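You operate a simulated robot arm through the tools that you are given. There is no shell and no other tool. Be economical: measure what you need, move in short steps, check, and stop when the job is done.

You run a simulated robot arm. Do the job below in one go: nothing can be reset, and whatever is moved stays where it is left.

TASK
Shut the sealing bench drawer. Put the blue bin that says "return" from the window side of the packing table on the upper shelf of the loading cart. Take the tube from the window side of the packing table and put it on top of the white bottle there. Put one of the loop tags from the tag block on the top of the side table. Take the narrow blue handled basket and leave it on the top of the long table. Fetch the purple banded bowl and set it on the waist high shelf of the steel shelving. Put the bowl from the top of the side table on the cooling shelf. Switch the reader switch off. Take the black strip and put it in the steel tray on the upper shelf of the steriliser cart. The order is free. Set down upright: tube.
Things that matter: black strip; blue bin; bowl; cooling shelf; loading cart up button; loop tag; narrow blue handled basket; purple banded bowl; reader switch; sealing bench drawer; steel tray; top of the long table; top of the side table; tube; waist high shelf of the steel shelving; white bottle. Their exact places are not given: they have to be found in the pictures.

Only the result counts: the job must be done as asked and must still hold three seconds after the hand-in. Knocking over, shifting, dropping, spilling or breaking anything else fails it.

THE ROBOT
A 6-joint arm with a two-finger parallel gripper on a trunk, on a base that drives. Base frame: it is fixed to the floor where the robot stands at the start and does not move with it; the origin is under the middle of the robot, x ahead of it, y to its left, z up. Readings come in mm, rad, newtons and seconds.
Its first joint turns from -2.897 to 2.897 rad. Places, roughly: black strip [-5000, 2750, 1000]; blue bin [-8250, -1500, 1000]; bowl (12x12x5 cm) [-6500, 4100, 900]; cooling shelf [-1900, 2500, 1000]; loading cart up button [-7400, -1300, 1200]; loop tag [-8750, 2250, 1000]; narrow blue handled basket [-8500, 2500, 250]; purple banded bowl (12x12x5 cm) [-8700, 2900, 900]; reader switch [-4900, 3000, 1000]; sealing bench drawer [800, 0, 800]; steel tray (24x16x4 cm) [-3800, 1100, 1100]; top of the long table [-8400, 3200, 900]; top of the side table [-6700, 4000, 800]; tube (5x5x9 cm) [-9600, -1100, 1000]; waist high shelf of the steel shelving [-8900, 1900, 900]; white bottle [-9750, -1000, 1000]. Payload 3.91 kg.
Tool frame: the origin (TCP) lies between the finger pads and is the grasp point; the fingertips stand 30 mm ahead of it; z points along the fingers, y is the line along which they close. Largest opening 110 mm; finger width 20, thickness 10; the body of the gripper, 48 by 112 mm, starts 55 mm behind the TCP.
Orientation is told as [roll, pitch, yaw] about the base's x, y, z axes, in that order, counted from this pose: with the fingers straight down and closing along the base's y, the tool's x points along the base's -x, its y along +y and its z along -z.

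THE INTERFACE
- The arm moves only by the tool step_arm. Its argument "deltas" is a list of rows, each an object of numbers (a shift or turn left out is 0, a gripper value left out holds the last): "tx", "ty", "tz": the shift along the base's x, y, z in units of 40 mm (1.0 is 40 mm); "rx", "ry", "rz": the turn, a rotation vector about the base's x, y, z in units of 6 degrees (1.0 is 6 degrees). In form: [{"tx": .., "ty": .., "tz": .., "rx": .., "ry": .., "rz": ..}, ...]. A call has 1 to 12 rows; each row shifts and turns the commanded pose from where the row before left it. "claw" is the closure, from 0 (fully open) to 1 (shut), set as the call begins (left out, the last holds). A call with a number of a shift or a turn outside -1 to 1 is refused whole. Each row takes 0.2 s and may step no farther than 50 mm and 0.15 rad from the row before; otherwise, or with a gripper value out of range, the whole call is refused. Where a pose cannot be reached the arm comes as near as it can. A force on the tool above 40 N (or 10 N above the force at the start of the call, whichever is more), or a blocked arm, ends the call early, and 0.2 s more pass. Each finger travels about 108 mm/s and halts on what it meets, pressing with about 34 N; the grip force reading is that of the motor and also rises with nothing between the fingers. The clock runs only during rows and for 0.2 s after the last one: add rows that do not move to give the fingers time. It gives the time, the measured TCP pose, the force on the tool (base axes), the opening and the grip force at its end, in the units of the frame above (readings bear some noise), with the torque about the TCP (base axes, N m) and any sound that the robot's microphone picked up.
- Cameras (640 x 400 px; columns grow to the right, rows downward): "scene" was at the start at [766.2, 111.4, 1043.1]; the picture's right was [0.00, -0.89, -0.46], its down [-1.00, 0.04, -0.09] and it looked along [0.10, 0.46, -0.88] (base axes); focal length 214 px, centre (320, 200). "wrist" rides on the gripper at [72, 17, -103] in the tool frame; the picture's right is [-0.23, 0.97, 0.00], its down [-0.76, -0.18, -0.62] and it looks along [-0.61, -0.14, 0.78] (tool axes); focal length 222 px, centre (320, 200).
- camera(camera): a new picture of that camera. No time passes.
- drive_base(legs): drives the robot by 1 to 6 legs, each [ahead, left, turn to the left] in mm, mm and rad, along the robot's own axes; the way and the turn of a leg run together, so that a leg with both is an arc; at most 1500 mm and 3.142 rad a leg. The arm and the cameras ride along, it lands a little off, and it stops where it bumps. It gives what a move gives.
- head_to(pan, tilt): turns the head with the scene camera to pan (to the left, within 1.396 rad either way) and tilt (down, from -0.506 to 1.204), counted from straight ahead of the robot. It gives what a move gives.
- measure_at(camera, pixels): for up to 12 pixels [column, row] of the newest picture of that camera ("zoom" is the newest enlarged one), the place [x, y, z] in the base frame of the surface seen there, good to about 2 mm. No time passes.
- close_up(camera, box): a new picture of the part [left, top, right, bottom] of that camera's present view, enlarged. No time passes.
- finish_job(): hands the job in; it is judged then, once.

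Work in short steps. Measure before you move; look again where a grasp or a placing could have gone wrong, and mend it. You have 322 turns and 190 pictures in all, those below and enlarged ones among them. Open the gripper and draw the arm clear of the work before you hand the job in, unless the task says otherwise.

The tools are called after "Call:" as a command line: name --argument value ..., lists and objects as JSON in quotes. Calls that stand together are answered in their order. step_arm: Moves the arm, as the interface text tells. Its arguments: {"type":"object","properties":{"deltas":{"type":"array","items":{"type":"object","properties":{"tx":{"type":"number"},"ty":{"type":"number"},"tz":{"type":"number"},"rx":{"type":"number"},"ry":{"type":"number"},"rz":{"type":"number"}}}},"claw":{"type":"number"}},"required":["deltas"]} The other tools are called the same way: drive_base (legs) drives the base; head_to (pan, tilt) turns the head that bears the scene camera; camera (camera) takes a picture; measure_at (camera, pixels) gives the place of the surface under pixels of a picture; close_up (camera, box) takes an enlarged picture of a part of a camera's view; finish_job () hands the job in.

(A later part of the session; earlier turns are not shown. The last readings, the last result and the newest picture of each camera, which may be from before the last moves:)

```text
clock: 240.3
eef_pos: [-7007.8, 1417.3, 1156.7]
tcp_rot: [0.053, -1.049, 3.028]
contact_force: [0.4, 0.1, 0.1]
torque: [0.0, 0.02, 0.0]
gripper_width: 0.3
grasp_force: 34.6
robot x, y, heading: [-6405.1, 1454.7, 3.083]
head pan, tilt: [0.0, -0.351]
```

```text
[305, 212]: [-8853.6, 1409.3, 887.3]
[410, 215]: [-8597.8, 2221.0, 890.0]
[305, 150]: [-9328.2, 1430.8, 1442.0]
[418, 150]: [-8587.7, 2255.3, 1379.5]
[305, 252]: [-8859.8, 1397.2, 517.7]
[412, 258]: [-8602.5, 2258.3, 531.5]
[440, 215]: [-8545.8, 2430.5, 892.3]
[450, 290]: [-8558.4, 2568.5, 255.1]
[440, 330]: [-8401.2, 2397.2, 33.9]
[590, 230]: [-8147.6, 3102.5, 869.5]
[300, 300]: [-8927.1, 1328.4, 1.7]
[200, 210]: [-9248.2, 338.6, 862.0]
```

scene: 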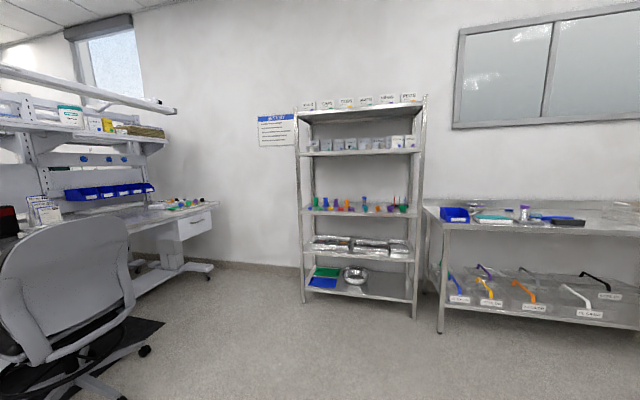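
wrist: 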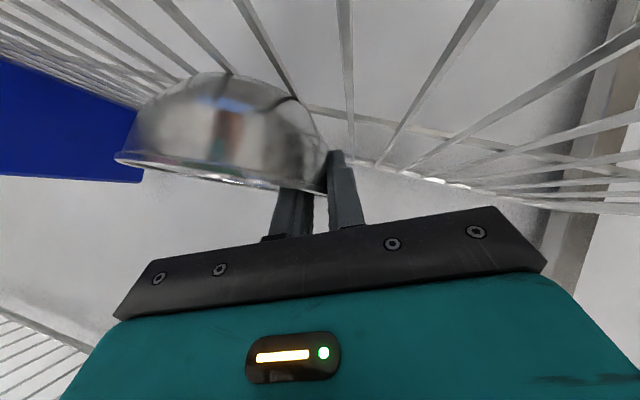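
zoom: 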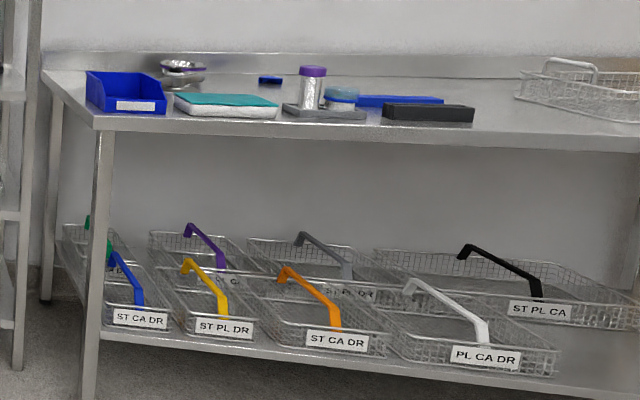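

The waist shelf (z≈890) carries coloured parts with the tag block at its right end; the long table has the bowls on top and the baskets below. I drive in front of the long table's left part.

Call:
drive_base --legs '[[1114, -811, 0], [0, 0, -0.25]]'

Call:
head_to --pan 0 --tilt 0

Call:
camera --camera "scene"

```text
clock: 248.1
eef_pos: [-8080.5, 2423.0, 1156.4]
tcp_rot: [0.053, -1.051, 2.795]
contact_force: [-0.1, -0.2, -0.5]
torque: [-0.01, 0.01, -0.02]
gripper_width: 0.0
grasp_force: 33.3
robot x, y, heading: [-7486.9, 2317.0, 2.848]
head pan, tilt: [0.0, -0.351]
```

```text
clock: 248.9
eef_pos: [-8082.0, 2423.1, 1158.7]
tcp_rot: [0.052, -1.052, 2.794]
contact_force: [0.9, -0.1, 0.6]
torque: [0.01, -0.02, 0.0]
gripper_width: 0.0
grasp_force: 33.9
robot x, y, heading: [-7484.0, 2317.4, 2.844]
head pan, tilt: [0.0, 0.0]
```

```text
126 pictures are left
```

scene: 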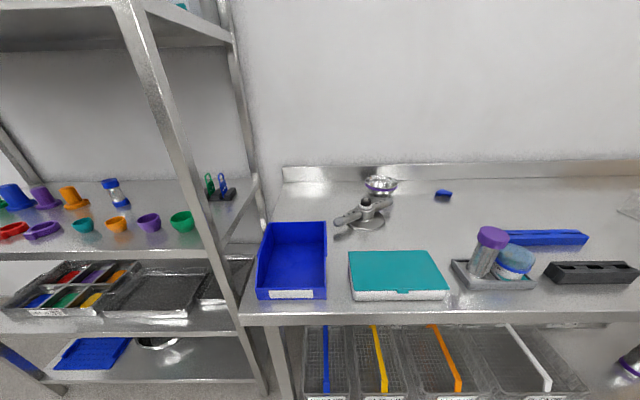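

Call:
close_up --camera "scene" --box '[320, 160, 470, 250]'

Call:
close_up --camera "scene" --box '[0, 160, 260, 320]'

Call:
measure_at --camera "scene" --pixels '[[382, 190], [368, 208], [345, 220], [290, 230], [395, 260], [250, 325], [330, 215], [285, 185], [218, 190], [180, 220], [150, 250], [125, 205]]'

```text
4.27 times, centred on (395, 205) of scene
```

zoom: 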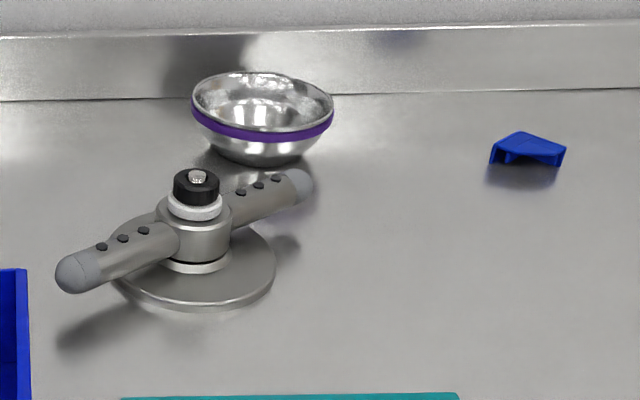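

```text
2.46 times, centred on (130, 240) of scene
```

zoom: 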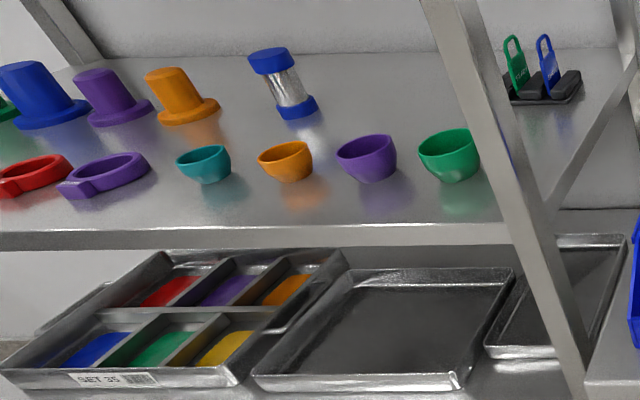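

```text
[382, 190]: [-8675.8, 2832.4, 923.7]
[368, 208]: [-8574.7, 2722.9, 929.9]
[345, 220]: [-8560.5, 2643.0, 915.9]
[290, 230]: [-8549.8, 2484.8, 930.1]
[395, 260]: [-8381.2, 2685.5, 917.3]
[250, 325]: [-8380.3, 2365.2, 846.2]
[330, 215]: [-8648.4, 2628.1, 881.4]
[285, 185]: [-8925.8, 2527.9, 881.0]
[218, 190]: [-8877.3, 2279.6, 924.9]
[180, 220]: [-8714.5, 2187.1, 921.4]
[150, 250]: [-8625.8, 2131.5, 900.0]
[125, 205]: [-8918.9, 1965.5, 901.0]
```

The purple banded bowl is at about (-8676,2832), next to a handle device on its front-left. I approach from the right with heading ≈π to pinch the bowl's right wall.

Call:
drive_base --legs '[[520, -400, 0], [0, 0, 0.296]]'

Call:
head_to --pan 0 --tilt 0.3

Call:
camera --camera "scene"

```text
clock: 253.4
eef_pos: [-8457.1, 2762.2, 1156.6]
tcp_rot: [0.051, -1.051, 3.095]
contact_force: [-0.2, 0.2, 0.0]
torque: [-0.03, 0.01, 0.01]
gripper_width: 0.0
grasp_force: 34.0
robot x, y, heading: [-7854.9, 2837.8, -3.136]
head pan, tilt: [0.0, 0.0]
```

```text
clock: 254.2
eef_pos: [-8455.7, 2762.0, 1156.5]
tcp_rot: [0.051, -1.052, 3.093]
contact_force: [0.1, 0.0, -0.2]
torque: [0.03, 0.02, 0.0]
gripper_width: 0.1
grasp_force: 34.4
robot x, y, heading: [-7857.2, 2838.1, -3.134]
head pan, tilt: [0.0, 0.3]
```

```text
123 pictures are left
```

scene: 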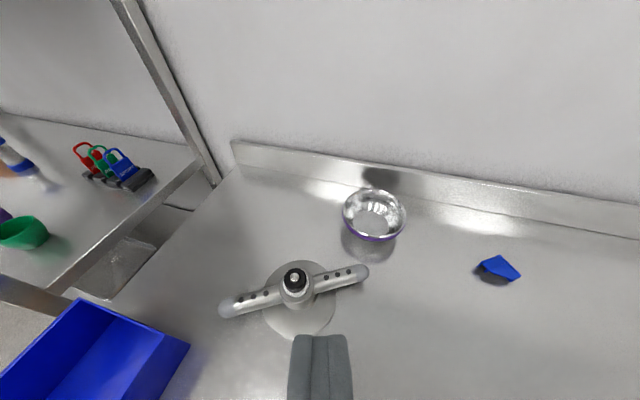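

Call:
measure_at --camera "scene" --pixels '[[345, 207], [403, 207], [374, 234], [376, 191], [350, 195], [398, 225], [352, 226], [375, 222], [365, 268], [295, 275], [240, 300], [420, 240]]'

Call:
close_up --camera "scene" --box '[320, 170, 440, 260]'

Call:
close_up --camera "scene" --box '[60, 120, 180, 210]'

Call:
measure_at --camera "zoom" --pixels '[[80, 120], [190, 140], [270, 170], [330, 230], [330, 350], [470, 290], [180, 320], [400, 340]]'

```text
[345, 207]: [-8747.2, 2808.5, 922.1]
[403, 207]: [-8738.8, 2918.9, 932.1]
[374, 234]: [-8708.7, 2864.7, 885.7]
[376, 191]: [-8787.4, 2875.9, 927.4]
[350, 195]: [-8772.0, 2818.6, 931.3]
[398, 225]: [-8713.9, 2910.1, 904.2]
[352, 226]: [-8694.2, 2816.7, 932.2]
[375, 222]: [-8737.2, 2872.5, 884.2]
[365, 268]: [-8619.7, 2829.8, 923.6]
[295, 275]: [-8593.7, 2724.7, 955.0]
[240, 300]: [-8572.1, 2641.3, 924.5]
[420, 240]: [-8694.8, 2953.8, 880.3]
```

```text
4.44 times, centred on (380, 215) of scene
```

zoom: 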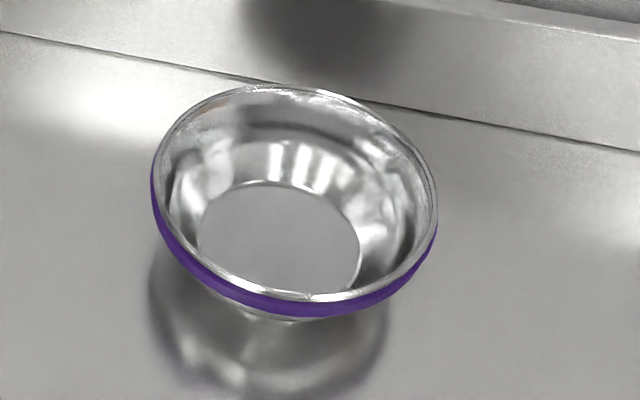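

```text
4.44 times, centred on (120, 165) of scene
```

zoom: 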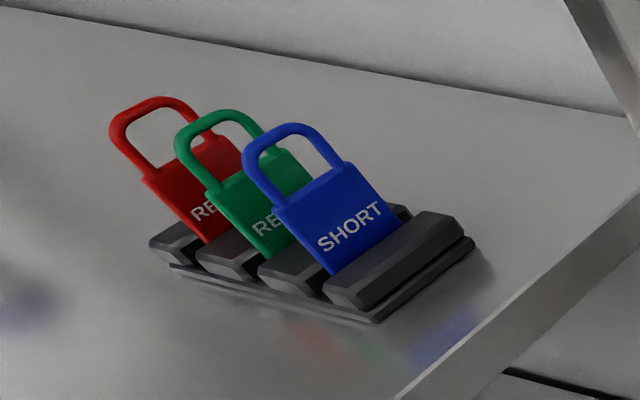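

```text
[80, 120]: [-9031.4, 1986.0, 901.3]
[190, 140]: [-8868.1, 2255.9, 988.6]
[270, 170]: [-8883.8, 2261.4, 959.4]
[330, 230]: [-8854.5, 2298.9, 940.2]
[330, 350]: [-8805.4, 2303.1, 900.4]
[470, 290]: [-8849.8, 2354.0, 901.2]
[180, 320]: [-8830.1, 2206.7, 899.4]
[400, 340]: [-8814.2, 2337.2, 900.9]
```

The bowl centre is about (-8733,2865) with rim z≈932. I set the hand 45° below horizontal, partly open, and move above the right wall.

Call:
step_arm --claw 0.57 --deltas '[{"tx": -0.85, "ty": 0.5, "tz": -0.3, "rx": -0.04, "ry": -0.85}, {"tx": -0.85, "ty": 0.5, "tz": -0.3, "rx": -0.04, "ry": -0.85}, {"tx": -0.85, "ty": 0.5, "tz": -0.3, "rx": -0.04, "ry": -0.83}, {"tx": -0.85, "ty": 0.5, "tz": -0.3}, {"tx": -0.85, "ty": 0.5, "tz": -0.3}, {"tx": -0.85, "ty": 0.5, "tz": -0.3}, {"tx": -0.85, "ty": 0.5, "tz": -0.3}, {"tx": -0.85, "ty": 0.5, "tz": -0.3}]'

Call:
head_to --pan 0 --tilt 0.6

Call:
camera --camera "scene"

```text
clock: 256.0
eef_pos: [-8730.6, 2923.4, 1063.5]
tcp_rot: [0.054, -0.787, 3.096]
contact_force: [0.5, -0.2, 0.7]
torque: [0.02, -0.03, 0.01]
gripper_width: 47.2
grasp_force: 0.2
robot x, y, heading: [-7851.4, 2837.3, -3.136]
head pan, tilt: [0.0, 0.3]
```

```text
clock: 256.8
eef_pos: [-8730.8, 2924.5, 1061.1]
tcp_rot: [0.053, -0.785, 3.095]
contact_force: [-0.7, 0.1, -0.4]
torque: [0.06, -0.01, 0.0]
gripper_width: 47.1
grasp_force: 0.1
robot x, y, heading: [-7852.8, 2838.4, -3.138]
head pan, tilt: [0.0, 0.6]
```

```text
120 pictures are left
```

scene: 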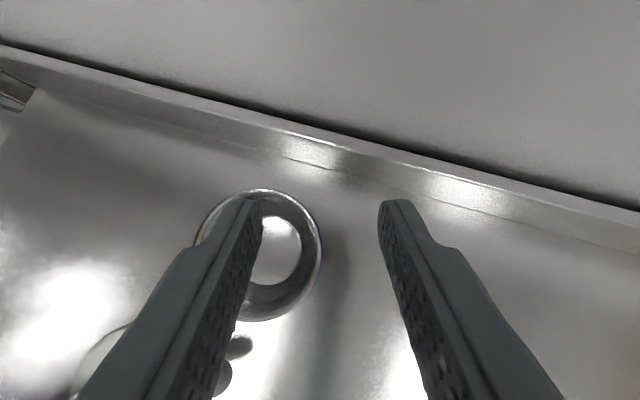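

Call:
measure_at --camera "scene" --pixels '[[319, 240], [312, 222], [316, 265], [265, 190], [230, 196], [265, 318], [290, 308], [400, 100], [300, 145], [420, 165], [200, 225]]'

```text
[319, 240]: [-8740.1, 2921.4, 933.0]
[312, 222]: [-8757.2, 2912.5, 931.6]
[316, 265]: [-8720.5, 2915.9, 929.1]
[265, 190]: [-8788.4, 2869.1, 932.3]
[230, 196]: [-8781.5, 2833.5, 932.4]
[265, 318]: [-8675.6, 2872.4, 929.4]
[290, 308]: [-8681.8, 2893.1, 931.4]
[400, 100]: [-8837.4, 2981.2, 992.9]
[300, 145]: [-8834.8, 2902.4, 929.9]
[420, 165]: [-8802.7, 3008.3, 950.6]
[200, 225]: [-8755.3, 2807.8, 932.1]
```

The right rim point is (-8730,2921,932), right under the fingers. I descend and close.

Call:
step_arm --deltas '[{"ty": -0.06, "tz": -0.9}, {"tz": -0.9}, {"tz": -0.8}, {"tz": -0.4}, {"tz": -0.3}]'

Call:
step_arm --claw 1 --deltas '[{}, {}, {}, {}]'

Call:
step_arm --deltas '[{"tz": 0.3}, {"tz": 0.6}, {"tz": 0.8}, {"tz": 0.8}]'

Call:
camera --camera "scene"

```text
clock: 258.0
eef_pos: [-8729.3, 2919.1, 926.0]
tcp_rot: [0.052, -0.785, 3.094]
contact_force: [0.5, 0.2, 0.0]
torque: [0.0, 0.04, 0.02]
gripper_width: 47.4
grasp_force: 0.0
robot x, y, heading: [-7856.4, 2837.9, -3.132]
head pan, tilt: [0.0, 0.6]
```

```text
clock: 259.0
eef_pos: [-8728.4, 2918.4, 928.0]
tcp_rot: [0.051, -0.786, 3.096]
contact_force: [3.1, -1.3, 13.4]
torque: [-1.41, -0.04, 0.22]
gripper_width: 16.9
grasp_force: 34.4
robot x, y, heading: [-7857.2, 2837.6, -3.135]
head pan, tilt: [0.0, 0.6]
```

```text
clock: 260.0
eef_pos: [-8729.4, 2920.9, 1028.2]
tcp_rot: [0.052, -0.782, 3.094]
contact_force: [-0.6, 0.5, -2.0]
torque: [0.05, -0.03, -0.01]
gripper_width: 7.1
grasp_force: 33.9
robot x, y, heading: [-7852.1, 2835.6, -3.138]
head pan, tilt: [0.0, 0.6]
```

```text
119 pictures are left
```

scene: 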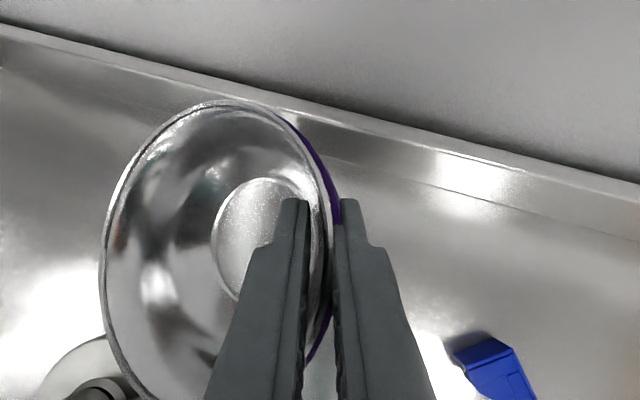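

The bowl is held. I lift further and roll to level it, then measure.

Call:
step_arm --deltas '[{"tz": 0.9}, {"tz": 0.9, "rx": -0.84, "ry": 0.04}, {"tz": 0.5, "rx": -0.84, "ry": 0.04}, {"rx": -0.84, "ry": 0.04}, {"rx": -0.84, "ry": 0.04}, {"rx": -0.84, "ry": 0.04}]'

Call:
camera --camera "scene"

Call:
measure_at --camera "scene" --pixels '[[105, 240], [140, 160], [220, 103], [290, 130], [320, 180], [110, 320], [130, 370], [245, 230]]'

```text
clock: 261.4
eef_pos: [-8728.9, 2919.0, 1120.3]
tcp_rot: [0.641, -0.693, 2.692]
contact_force: [-0.6, -0.2, -1.4]
torque: [0.07, -0.01, -0.01]
gripper_width: 7.1
grasp_force: 34.4
robot x, y, heading: [-7851.6, 2835.8, -3.139]
head pan, tilt: [0.0, 0.6]
```

```text
118 pictures are left
```

scene: 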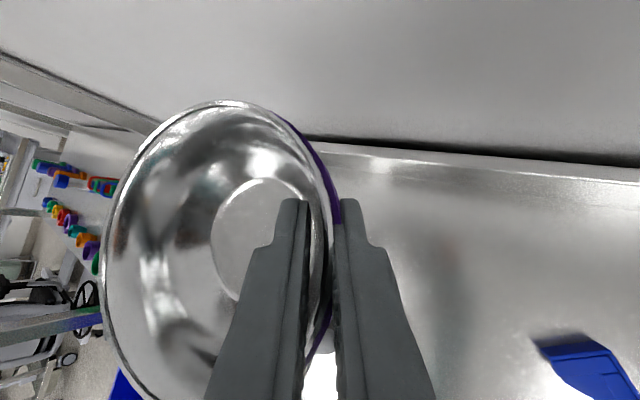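

```text
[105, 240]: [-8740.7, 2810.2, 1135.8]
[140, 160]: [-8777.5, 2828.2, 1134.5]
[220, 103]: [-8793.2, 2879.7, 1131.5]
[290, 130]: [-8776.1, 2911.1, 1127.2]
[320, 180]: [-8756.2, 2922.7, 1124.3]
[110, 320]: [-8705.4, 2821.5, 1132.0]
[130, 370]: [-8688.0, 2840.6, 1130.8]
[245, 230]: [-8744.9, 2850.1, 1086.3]
```

Level enough (≈6°). I back away, shift in front of the shelving, face it, and check the free spot before entering.

Call:
drive_base --legs '[[-450, 0, 0], [0, 1190, 0], [0, 0, -0.31]]'

Call:
head_to --pan 0 --tilt 0.1

Call:
camera --camera "scene"

```text
clock: 270.8
eef_pos: [-8185.5, 1975.3, 1121.1]
tcp_rot: [0.64, -0.693, 2.419]
contact_force: [-0.1, -0.7, -1.8]
torque: [0.05, -0.01, 0.0]
gripper_width: 7.1
grasp_force: 34.0
robot x, y, heading: [-7370.2, 1662.6, 2.876]
head pan, tilt: [0.0, 0.6]
```

```text
clock: 271.7
eef_pos: [-8184.8, 1975.6, 1121.0]
tcp_rot: [0.64, -0.693, 2.42]
contact_force: [0.2, 0.3, -1.0]
torque: [0.06, -0.01, 0.05]
gripper_width: 6.9
grasp_force: 34.2
robot x, y, heading: [-7366.0, 1660.7, 2.875]
head pan, tilt: [0.0, 0.099]
```

```text
117 pictures are left
```

scene: 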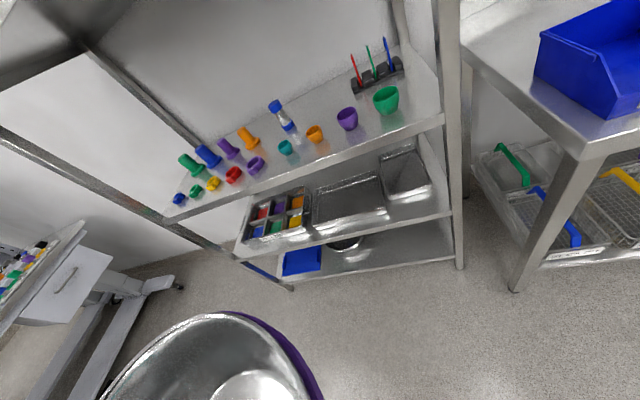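

Call:
close_up --camera "scene" --box '[250, 40, 450, 165]'

Call:
measure_at --camera "zoom" --pixels '[[105, 320], [205, 260], [315, 225], [430, 155], [85, 190], [125, 290], [230, 200], [330, 170], [610, 255], [440, 190], [270, 170], [435, 200]]'

```text
3.20 times, centred on (350, 102) of scene
```

zoom: 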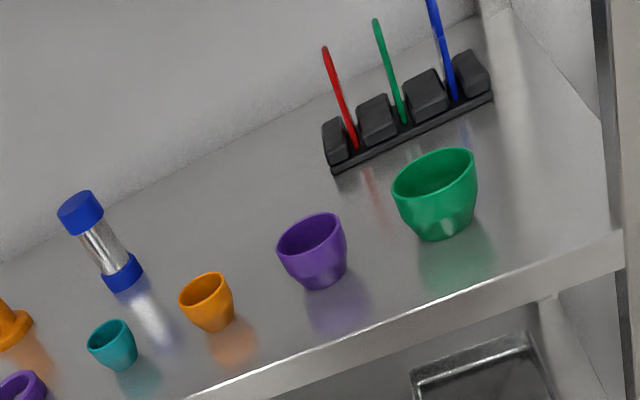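

```text
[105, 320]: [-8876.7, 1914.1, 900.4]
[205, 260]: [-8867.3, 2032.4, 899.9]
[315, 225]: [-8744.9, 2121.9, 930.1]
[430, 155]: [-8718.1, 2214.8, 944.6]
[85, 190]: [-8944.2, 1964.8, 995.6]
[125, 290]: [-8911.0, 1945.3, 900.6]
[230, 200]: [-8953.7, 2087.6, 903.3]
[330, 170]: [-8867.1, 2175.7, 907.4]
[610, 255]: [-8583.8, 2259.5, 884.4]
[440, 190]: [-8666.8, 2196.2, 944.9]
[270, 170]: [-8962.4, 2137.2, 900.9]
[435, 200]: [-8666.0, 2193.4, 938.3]
```

The free spot around (-8890,2072) is clear of the bottle, cups and tag block. I lower to z≈1030 and drive in most of the way.

Call:
step_arm --deltas '[{"tz": -0.8}, {"tz": -0.8}, {"tz": -0.6}]'

Call:
drive_base --legs '[[500, 38, 0]]'

Call:
head_to --pan 0 --tilt 0.4

Call:
camera --camera "scene"

```text
clock: 272.5
eef_pos: [-8182.9, 1976.8, 1029.4]
tcp_rot: [0.641, -0.693, 2.42]
contact_force: [0.8, 0.4, -1.8]
torque: [0.11, -0.04, 0.01]
gripper_width: 7.0
grasp_force: 34.0
robot x, y, heading: [-7362.5, 1657.7, 2.872]
head pan, tilt: [0.0, 0.099]
```

```text
clock: 275.5
eef_pos: [-8688.2, 2073.2, 1030.9]
tcp_rot: [0.64, -0.692, 2.421]
contact_force: [0.4, 0.0, -1.2]
torque: [0.03, -0.04, -0.02]
gripper_width: 7.1
grasp_force: 34.1
robot x, y, heading: [-7865.8, 1758.2, 2.878]
head pan, tilt: [0.0, 0.099]
```

```text
clock: 276.3
eef_pos: [-8686.6, 2072.8, 1030.4]
tcp_rot: [0.639, -0.692, 2.42]
contact_force: [-0.8, 0.0, -1.3]
torque: [0.09, -0.03, -0.02]
gripper_width: 7.1
grasp_force: 33.6
robot x, y, heading: [-7871.0, 1759.7, 2.876]
head pan, tilt: [0.0, 0.4]
```

```text
115 pictures are left
```

scene: 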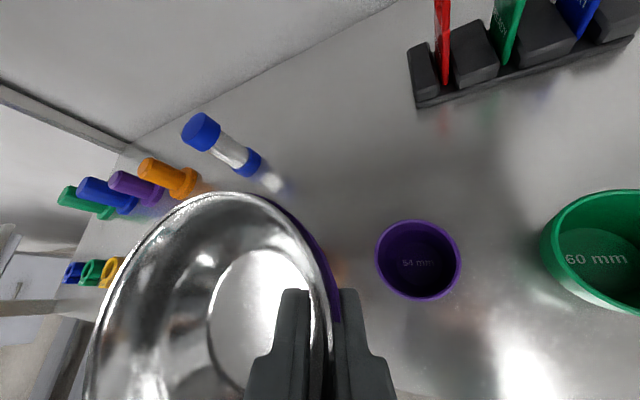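

I drive the last 188 mm.

Call:
drive_base --legs '[[188, 0, 0]]'

Call:
camera --camera "scene"

Call:
camera --camera "wrist"

```text
clock: 277.8
eef_pos: [-8868.9, 2126.4, 1031.5]
tcp_rot: [0.639, -0.693, 2.419]
contact_force: [-0.2, 0.2, -0.6]
torque: [0.05, -0.05, -0.04]
gripper_width: 6.9
grasp_force: 34.4
robot x, y, heading: [-8055.4, 1806.1, 2.878]
head pan, tilt: [0.0, 0.4]
```

```text
114 pictures are left
```

scene: 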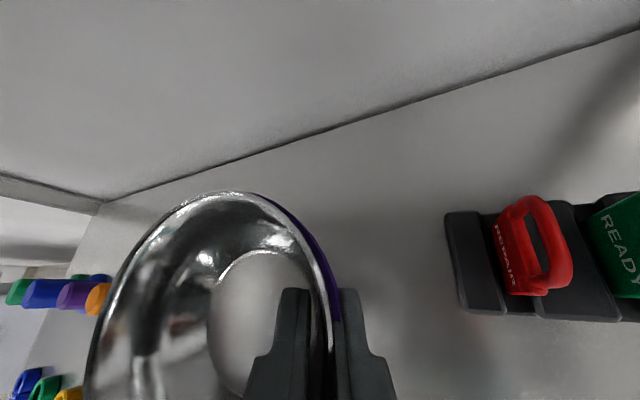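

```text
113 pictures are left
```

wrist: 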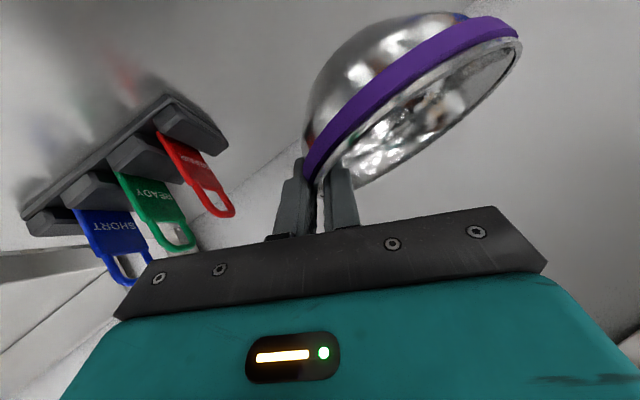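

Call:
measure_at --camera "scene" --pixels '[[95, 330], [150, 240], [220, 193], [290, 225], [325, 290], [95, 390], [455, 215], [520, 210], [70, 290]]'

Call:
head_to --pan 0.5 --tilt 0.7

Call:
camera --camera "scene"

```text
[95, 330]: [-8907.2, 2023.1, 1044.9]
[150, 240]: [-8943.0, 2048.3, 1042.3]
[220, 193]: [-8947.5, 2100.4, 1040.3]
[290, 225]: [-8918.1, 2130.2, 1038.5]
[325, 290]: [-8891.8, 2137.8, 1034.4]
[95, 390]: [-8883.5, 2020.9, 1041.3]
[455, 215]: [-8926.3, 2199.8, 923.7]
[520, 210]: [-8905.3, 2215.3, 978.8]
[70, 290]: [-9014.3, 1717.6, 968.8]
```

```text
clock: 278.8
eef_pos: [-8869.3, 2126.0, 1029.4]
tcp_rot: [0.638, -0.694, 2.417]
contact_force: [-0.1, -0.5, -1.9]
torque: [0.09, -0.04, 0.0]
gripper_width: 7.0
grasp_force: 33.9
robot x, y, heading: [-8053.6, 1811.2, 2.876]
head pan, tilt: [0.499, 0.7]
```

```text
112 pictures are left
```

scene: 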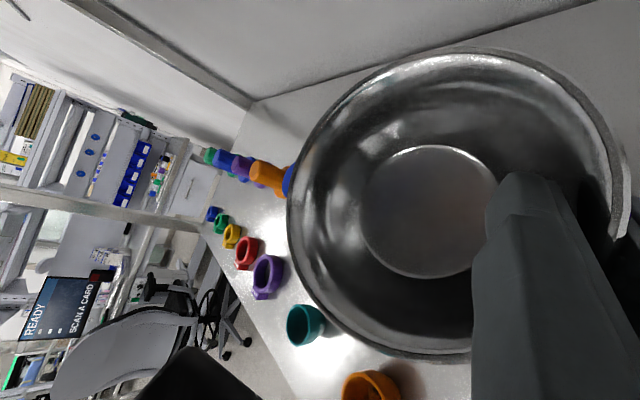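

The gap to the bottle is about 44 mm. I lower the bowl to the shelf.

Call:
step_arm --deltas '[{"tz": -0.7}, {"tz": -0.7}, {"tz": -0.4}, {"tz": -0.15}, {"tz": -0.1}, {"tz": -0.1}, {"tz": -0.1}, {"tz": -0.1}]'

Call:
camera --camera "scene"

Call:
camera --camera "wrist"

```text
clock: 280.5
eef_pos: [-8869.8, 2127.2, 946.9]
tcp_rot: [0.647, -0.702, 2.411]
contact_force: [-0.1, -0.7, 8.7]
torque: [-0.22, 0.05, 0.01]
gripper_width: 7.1
grasp_force: 34.2
robot x, y, heading: [-8051.1, 1807.7, 2.875]
head pan, tilt: [0.499, 0.7]
stopped in row 8: the force on the tool passed its limit at 44 N (the readings are from after the stop); the commanded pose is now the measured one
```

```text
111 pictures are left
```

scene: 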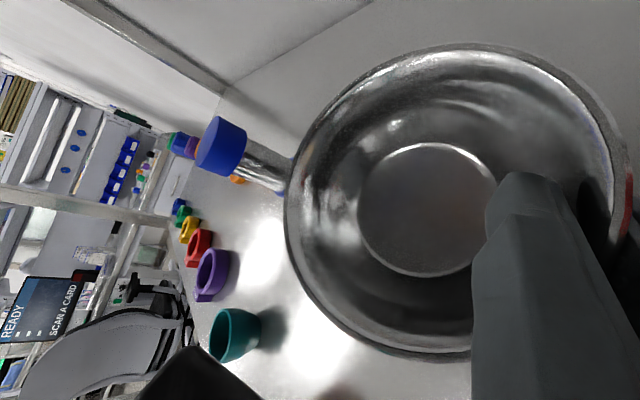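

```text
110 pictures are left
```

wrist: 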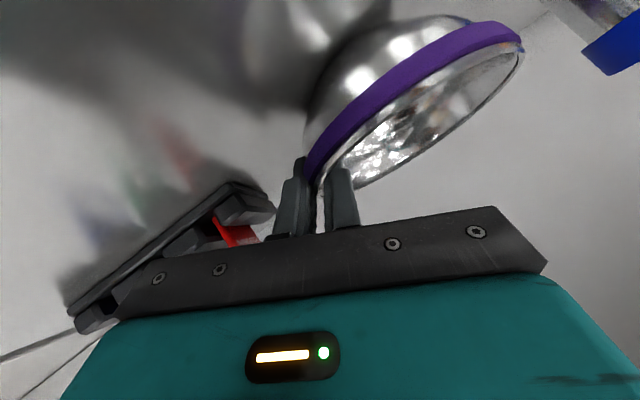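

The bowl is down. I open the gripper a little (the tag block is close on the right) and rise.

Call:
step_arm --claw 0.68 --deltas '[{}, {}, {"tz": 0.3}, {"tz": 0.5}, {"tz": 0.7}, {"tz": 0.5}]'

Call:
camera --camera "scene"

```text
clock: 281.9
eef_pos: [-8868.4, 2127.4, 1023.4]
tcp_rot: [0.642, -0.699, 2.412]
contact_force: [0.4, 0.1, 0.5]
torque: [-0.01, 0.01, 0.0]
gripper_width: 35.4
grasp_force: 0.0
robot x, y, heading: [-8054.3, 1809.7, 2.877]
head pan, tilt: [0.499, 0.7]
```

```text
109 pictures are left
```

scene: 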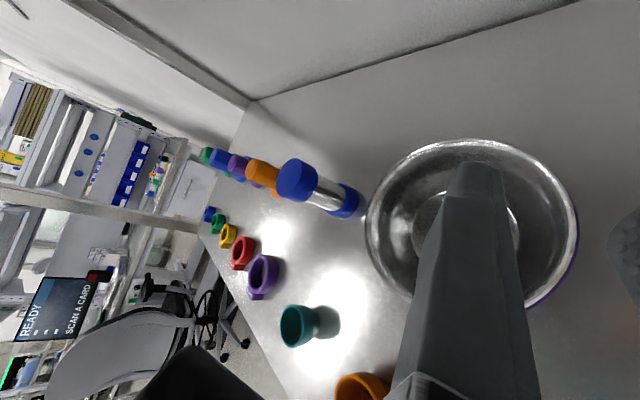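

The purple bowl is set on the waist shelf. I back out, unroll the hand, and look at the tags.

Call:
drive_base --legs '[[-330, 0, 0]]'

Call:
step_arm --deltas '[{"rx": 0.8, "ry": -0.26}, {"rx": 0.8, "ry": -0.26}, {"rx": 0.8, "ry": -0.26}, {"rx": 0.8, "ry": -0.26}, {"rx": 0.8, "ry": -0.26}, {"tz": 0.7}, {"tz": 0.7}]'

Call:
head_to --pan 0 --tilt 0.1

Call:
camera --camera "scene"

```text
clock: 284.1
eef_pos: [-8550.0, 2038.3, 1023.8]
tcp_rot: [0.644, -0.7, 2.413]
contact_force: [-0.7, 0.2, 0.6]
torque: [-0.05, -0.03, 0.01]
gripper_width: 35.0
grasp_force: 0.1
robot x, y, heading: [-7732.4, 1726.5, 2.873]
head pan, tilt: [0.499, 0.7]
```

```text
clock: 285.7
eef_pos: [-8549.9, 2038.4, 1081.0]
tcp_rot: [0.051, -0.794, 2.823]
contact_force: [-0.2, 0.6, -0.2]
torque: [0.0, 0.02, 0.02]
gripper_width: 35.3
grasp_force: 0.1
robot x, y, heading: [-7734.1, 1724.5, 2.874]
head pan, tilt: [0.499, 0.7]
```

```text
clock: 286.7
eef_pos: [-8549.8, 2038.1, 1081.6]
tcp_rot: [0.052, -0.794, 2.824]
contact_force: [-0.3, 1.1, -1.1]
torque: [-0.03, 0.02, 0.0]
gripper_width: 35.4
grasp_force: 0.0
robot x, y, heading: [-7734.7, 1721.7, 2.874]
head pan, tilt: [0.0, 0.099]
```

```text
108 pictures are left
```

scene: 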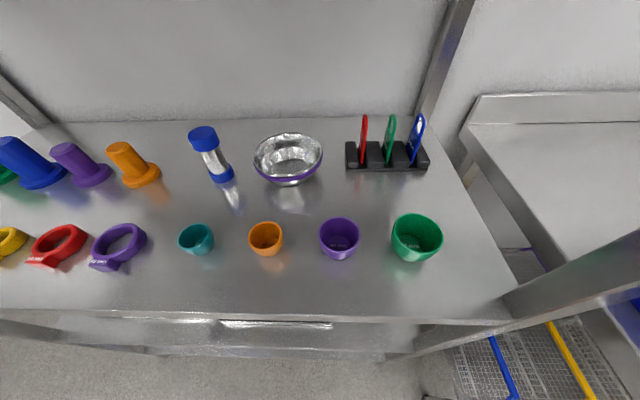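

Now I zoom in on the tag block and measure the tags.

Call:
close_up --camera "scene" --box '[330, 100, 450, 185]'

Call:
measure_at --camera "zoom" --pixels '[[180, 90], [180, 130], [178, 200], [180, 280], [325, 90], [310, 200], [305, 290], [470, 90], [440, 200], [90, 270], [240, 270], [120, 360]]'

```text
4.71 times, centred on (390, 142) of scene
```

zoom: 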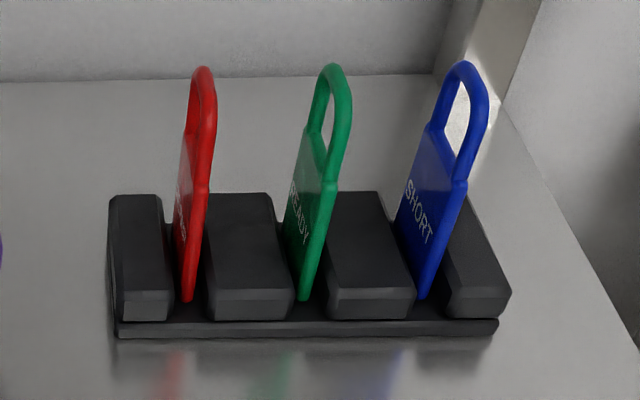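

```text
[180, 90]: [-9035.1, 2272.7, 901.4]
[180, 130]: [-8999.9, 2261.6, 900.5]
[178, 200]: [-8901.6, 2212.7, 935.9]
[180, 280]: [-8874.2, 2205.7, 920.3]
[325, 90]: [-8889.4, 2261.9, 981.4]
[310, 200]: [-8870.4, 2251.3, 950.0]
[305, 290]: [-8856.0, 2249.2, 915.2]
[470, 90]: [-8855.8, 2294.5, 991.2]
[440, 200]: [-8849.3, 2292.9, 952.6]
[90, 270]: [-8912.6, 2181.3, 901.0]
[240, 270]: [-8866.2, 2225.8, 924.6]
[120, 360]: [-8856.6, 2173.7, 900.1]
```

Call:
measure_at --camera "zoom" --pixels '[[203, 75], [210, 110], [206, 150], [192, 110], [200, 200], [192, 260], [332, 70], [345, 120], [330, 180]]'

```text
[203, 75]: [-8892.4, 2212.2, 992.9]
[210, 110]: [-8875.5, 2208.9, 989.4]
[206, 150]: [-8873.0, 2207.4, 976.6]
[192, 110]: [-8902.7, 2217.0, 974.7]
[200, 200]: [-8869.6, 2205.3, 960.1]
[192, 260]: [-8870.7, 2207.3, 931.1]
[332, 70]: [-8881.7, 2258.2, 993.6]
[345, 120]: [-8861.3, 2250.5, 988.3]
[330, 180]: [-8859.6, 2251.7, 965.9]
```

The red tag is centred at about (-8889,2211), top z 993, thin along the closing direction. I flatten the hand slightly, lower to z≈1032, open to ~26 mm and drive in.

Call:
step_arm --claw 0.76 --deltas '[{"rx": 0.2, "ry": 0.62, "tz": -0.6}, {"rx": 0.2, "ry": 0.62, "tz": -0.6}]'

Call:
drive_base --legs '[[250, -77, 0]]'

Call:
head_to --pan 0 --tilt 0.4

Call:
camera --camera "scene"

```text
clock: 287.3
eef_pos: [-8550.2, 2035.9, 1034.8]
tcp_rot: [0.053, -0.931, 2.822]
contact_force: [-0.1, -0.1, 0.5]
torque: [0.01, 0.02, -0.02]
gripper_width: 26.3
grasp_force: 0.1
robot x, y, heading: [-7733.8, 1721.9, 2.874]
head pan, tilt: [0.0, 0.099]
```

```text
clock: 289.1
eef_pos: [-8770.4, 2179.4, 1033.3]
tcp_rot: [0.055, -0.933, 2.821]
contact_force: [0.8, 0.5, -0.2]
torque: [0.01, 0.04, 0.01]
gripper_width: 26.4
grasp_force: 0.1
robot x, y, heading: [-7953.2, 1864.2, 2.871]
head pan, tilt: [0.0, 0.099]
```

```text
clock: 289.9
eef_pos: [-8771.0, 2178.3, 1033.7]
tcp_rot: [0.054, -0.933, 2.821]
contact_force: [-0.9, 0.2, 0.5]
torque: [0.04, 0.0, -0.02]
gripper_width: 26.1
grasp_force: 0.1
robot x, y, heading: [-7951.2, 1865.5, 2.873]
head pan, tilt: [0.0, 0.4]
```

```text
106 pictures are left
```

scene: 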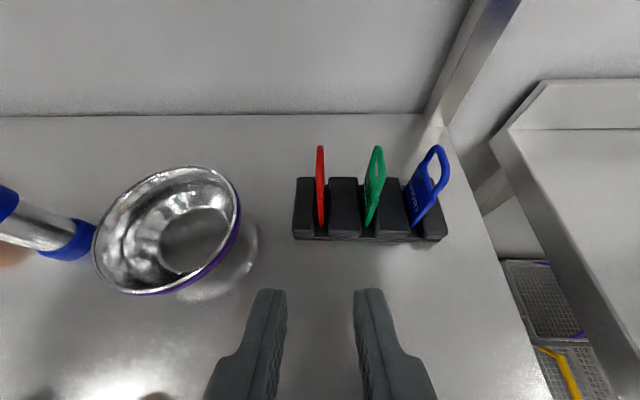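

Call:
measure_at --camera "scene" --pixels '[[320, 148], [320, 160], [321, 180], [321, 205], [321, 222], [376, 150], [372, 185], [238, 225]]'

```text
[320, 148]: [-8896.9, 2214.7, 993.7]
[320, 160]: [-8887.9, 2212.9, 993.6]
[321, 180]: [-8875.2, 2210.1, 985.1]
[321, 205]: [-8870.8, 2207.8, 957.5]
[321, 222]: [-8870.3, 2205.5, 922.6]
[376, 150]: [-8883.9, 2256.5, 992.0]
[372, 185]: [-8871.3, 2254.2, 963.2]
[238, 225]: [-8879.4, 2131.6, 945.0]
```

I drive 100 mm more, then fine-position with the arm.

Call:
drive_base --legs '[[105, 0, 0]]'

Call:
camera --camera "scene"

Call:
camera --camera "wrist"

```text
clock: 291.1
eef_pos: [-8868.5, 2206.2, 1035.2]
tcp_rot: [0.054, -0.933, 2.821]
contact_force: [-0.2, 0.8, 0.0]
torque: [-0.01, 0.01, -0.01]
gripper_width: 26.2
grasp_force: 0.0
robot x, y, heading: [-8050.9, 1890.3, 2.871]
head pan, tilt: [0.0, 0.4]
```

```text
105 pictures are left
```

scene: 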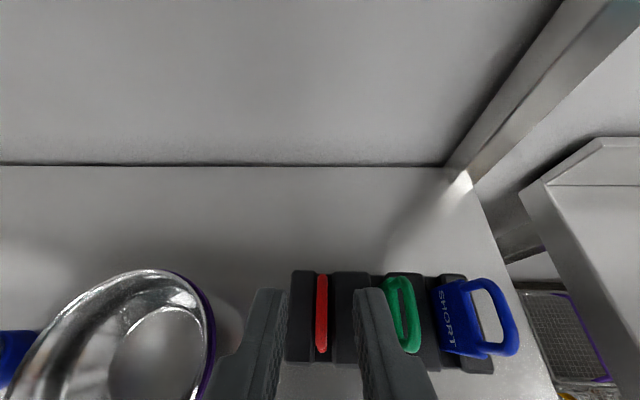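

```text
104 pictures are left
```

wrist: 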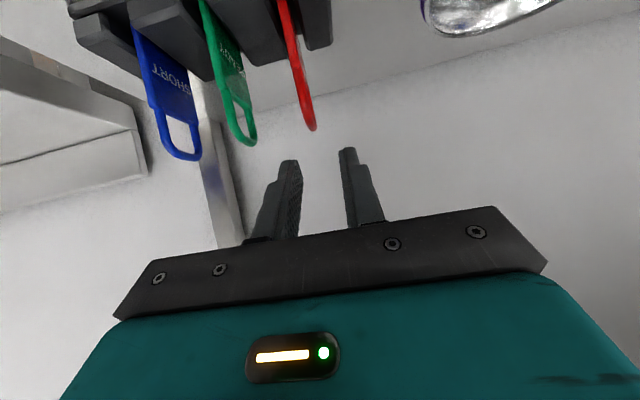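

I move 18 mm forward and lower so the fingers straddle the red tag, then check.

Call:
step_arm --deltas '[{"tx": -0.44, "ty": 0.15}, {"tz": -0.5}, {"tz": -0.5}, {"tz": -0.5}]'

Call:
camera --camera "scene"

```text
clock: 292.1
eef_pos: [-8887.1, 2214.0, 972.0]
tcp_rot: [0.055, -0.934, 2.821]
contact_force: [-0.2, 0.1, 0.7]
torque: [-0.01, -0.03, 0.03]
gripper_width: 26.4
grasp_force: 0.1
robot x, y, heading: [-8050.4, 1889.4, 2.877]
head pan, tilt: [0.0, 0.4]
```

```text
103 pictures are left
```

scene: 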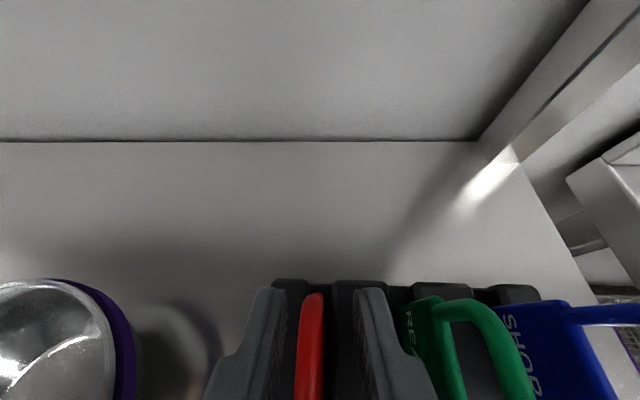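

The fingers straddle the red tag. I close and lift.

Call:
step_arm --claw 1 --deltas '[{}, {}, {}]'

Call:
step_arm --deltas '[{"tz": 0.3}, {"tz": 0.6}, {"tz": 0.8}, {"tz": 0.5}]'

Call:
camera --camera "scene"

Call:
camera --camera "wrist"

```text
clock: 292.9
eef_pos: [-8887.1, 2213.0, 972.7]
tcp_rot: [0.054, -0.931, 2.821]
contact_force: [-0.9, -0.4, -0.5]
torque: [0.03, -0.01, -0.03]
gripper_width: 4.9
grasp_force: 34.0
robot x, y, heading: [-8053.2, 1891.5, 2.87]
head pan, tilt: [0.0, 0.4]
```

```text
clock: 293.9
eef_pos: [-8887.4, 2210.6, 1060.1]
tcp_rot: [0.054, -0.929, 2.822]
contact_force: [-0.2, -0.5, -0.7]
torque: [-0.02, -0.02, -0.01]
gripper_width: 4.7
grasp_force: 34.1
robot x, y, heading: [-8052.4, 1890.6, 2.873]
head pan, tilt: [0.0, 0.4]
```

```text
102 pictures are left
```

scene: 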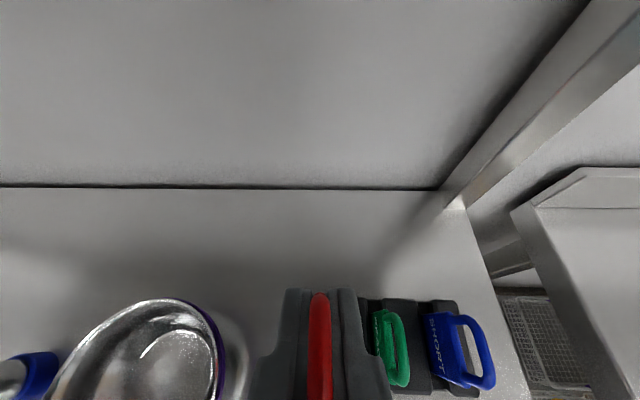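

```text
101 pictures are left
```

wrist: 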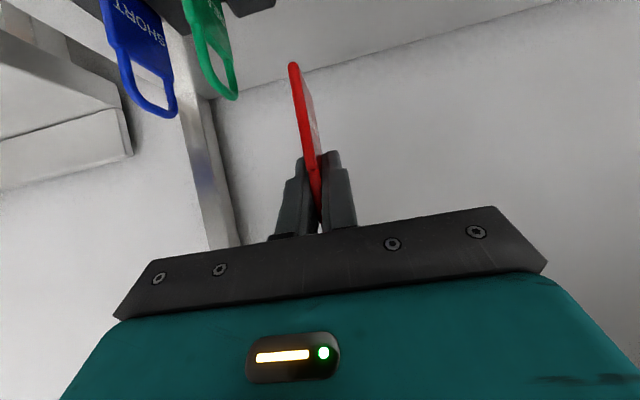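

The red tag is out and held. I back out and drive to the side table's free left half.

Call:
drive_base --legs '[[-500, 0, 0], [-401, -880, 0], [0, 0, -1.608], [480, 475, 0]]'

Call:
camera --camera "scene"

```text
clock: 308.8
eef_pos: [-6882.0, 3945.4, 1060.3]
tcp_rot: [0.056, -0.931, 1.176]
contact_force: [-0.4, 0.0, 0.0]
torque: [0.01, 0.01, -0.01]
gripper_width: 4.9
grasp_force: 33.9
robot x, y, heading: [-7262.4, 3137.0, 1.226]
head pan, tilt: [0.0, 0.4]
```

```text
100 pictures are left
```

scene: 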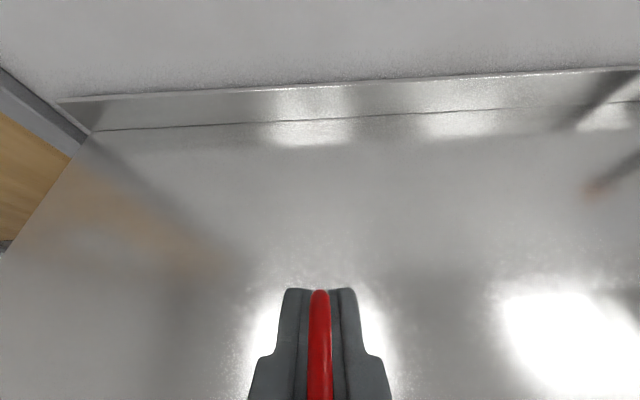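

The table below is empty. I lower the tag until it touches (expected at TCP z≈897).

Call:
step_arm --deltas '[{"tz": -0.9}, {"tz": -0.9}, {"tz": -0.9}, {"tz": -0.8}, {"tz": -0.3}, {"tz": -0.1}, {"tz": -0.1}, {"tz": -0.1}, {"tz": -0.1}, {"tz": -0.1}]'

Call:
camera --camera "wrist"

```text
clock: 311.0
eef_pos: [-6882.8, 3944.9, 890.7]
tcp_rot: [0.055, -0.934, 1.175]
contact_force: [0.6, -0.4, 33.2]
torque: [0.02, -0.02, 0.03]
gripper_width: 4.9
grasp_force: 34.0
robot x, y, heading: [-7263.9, 3138.5, 1.23]
head pan, tilt: [0.0, 0.4]
```

```text
99 pictures are left
```

wrist: 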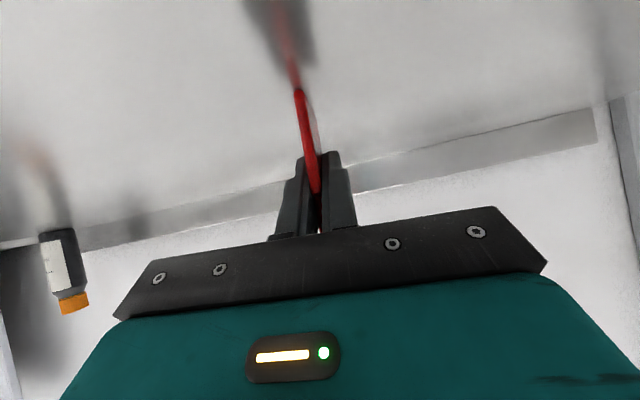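

The tag touches the table (33 N). I release and lift away.

Call:
step_arm --claw 0.5 --deltas '[{"tz": 0.1}, {}, {}, {"tz": 0.6}, {"tz": 0.8}, {"tz": 0.8}, {"tz": 0.8}, {"tz": 0.8}, {"tz": 0.8}]'

Call:
camera --camera "scene"

```text
clock: 313.0
eef_pos: [-6881.3, 3948.3, 1080.1]
tcp_rot: [0.055, -0.93, 1.176]
contact_force: [0.2, -0.1, -0.8]
torque: [0.01, -0.01, 0.04]
gripper_width: 55.2
grasp_force: 0.0
robot x, y, heading: [-7262.3, 3140.1, 1.229]
head pan, tilt: [0.0, 0.4]
```

```text
98 pictures are left
```

scene: 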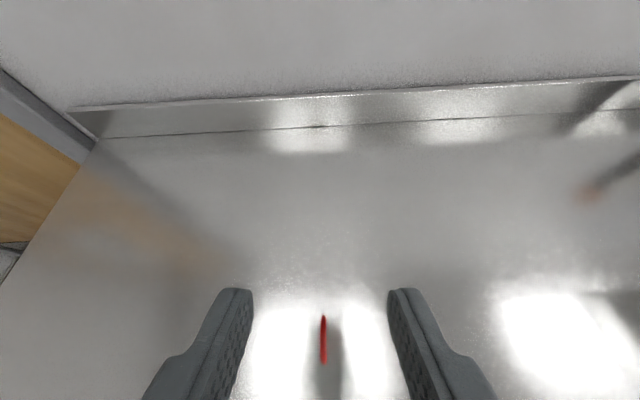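

The red tag stands on the side table. Now the basket: I drive in front of the long table again and survey.

Call:
drive_base --legs '[[-700, -250, 0], [0, 0, 1.61]]'

Call:
head_to --pan 0 --tilt 0.0

Call:
camera --camera "scene"

```text
clock: 320.9
eef_pos: [-8089.1, 2749.7, 1081.5]
tcp_rot: [0.053, -0.932, 2.807]
contact_force: [-0.4, 0.1, 0.3]
torque: [0.03, 0.02, 0.0]
gripper_width: 54.9
grasp_force: 0.0
robot x, y, heading: [-7258.6, 2418.5, 2.862]
head pan, tilt: [0.0, 0.4]
```

```text
clock: 321.7
eef_pos: [-8088.6, 2749.5, 1082.4]
tcp_rot: [0.054, -0.933, 2.809]
contact_force: [-0.2, 0.3, 0.1]
torque: [-0.03, 0.0, -0.02]
gripper_width: 54.8
grasp_force: 0.1
robot x, y, heading: [-7258.1, 2419.9, 2.861]
head pan, tilt: [0.0, 0.0]
```

```text
97 pictures are left
```

scene: 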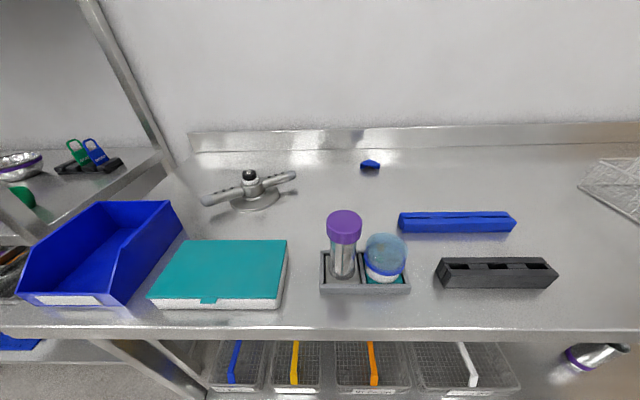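

Call:
measure_at --camera "scene" --pixels '[[520, 220], [560, 275], [585, 185], [560, 190], [600, 260], [600, 325], [630, 215], [440, 160], [450, 195], [300, 325], [100, 340]]'

Call:
head_to --pan 0.3 --tilt 0.6

Call:
camera --camera "scene"

```text
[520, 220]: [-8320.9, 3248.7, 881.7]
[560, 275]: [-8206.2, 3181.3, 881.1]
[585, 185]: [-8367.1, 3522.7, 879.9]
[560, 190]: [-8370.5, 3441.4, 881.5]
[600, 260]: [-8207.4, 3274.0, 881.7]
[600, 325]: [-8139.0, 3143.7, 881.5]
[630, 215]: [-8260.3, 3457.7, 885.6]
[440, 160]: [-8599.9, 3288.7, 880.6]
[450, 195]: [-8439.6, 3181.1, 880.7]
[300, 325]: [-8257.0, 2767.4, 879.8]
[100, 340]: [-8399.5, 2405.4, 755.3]
```

```text
clock: 322.7
eef_pos: [-8088.4, 2750.0, 1081.1]
tcp_rot: [0.054, -0.932, 2.809]
contact_force: [-0.1, -0.2, 0.5]
torque: [0.05, -0.03, 0.0]
gripper_width: 55.2
grasp_force: 0.0
robot x, y, heading: [-7258.9, 2420.1, 2.865]
head pan, tilt: [0.3, 0.6]
```

```text
96 pictures are left
```

scene: 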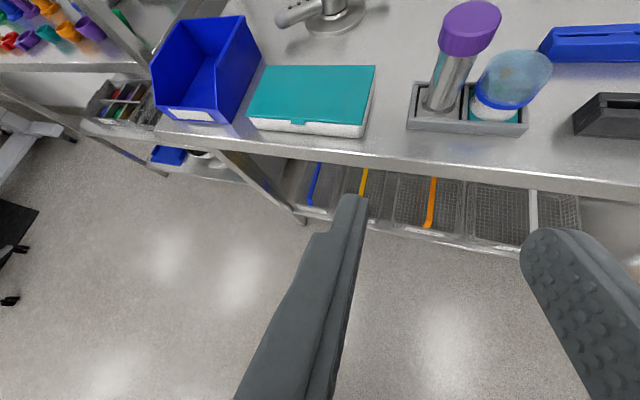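

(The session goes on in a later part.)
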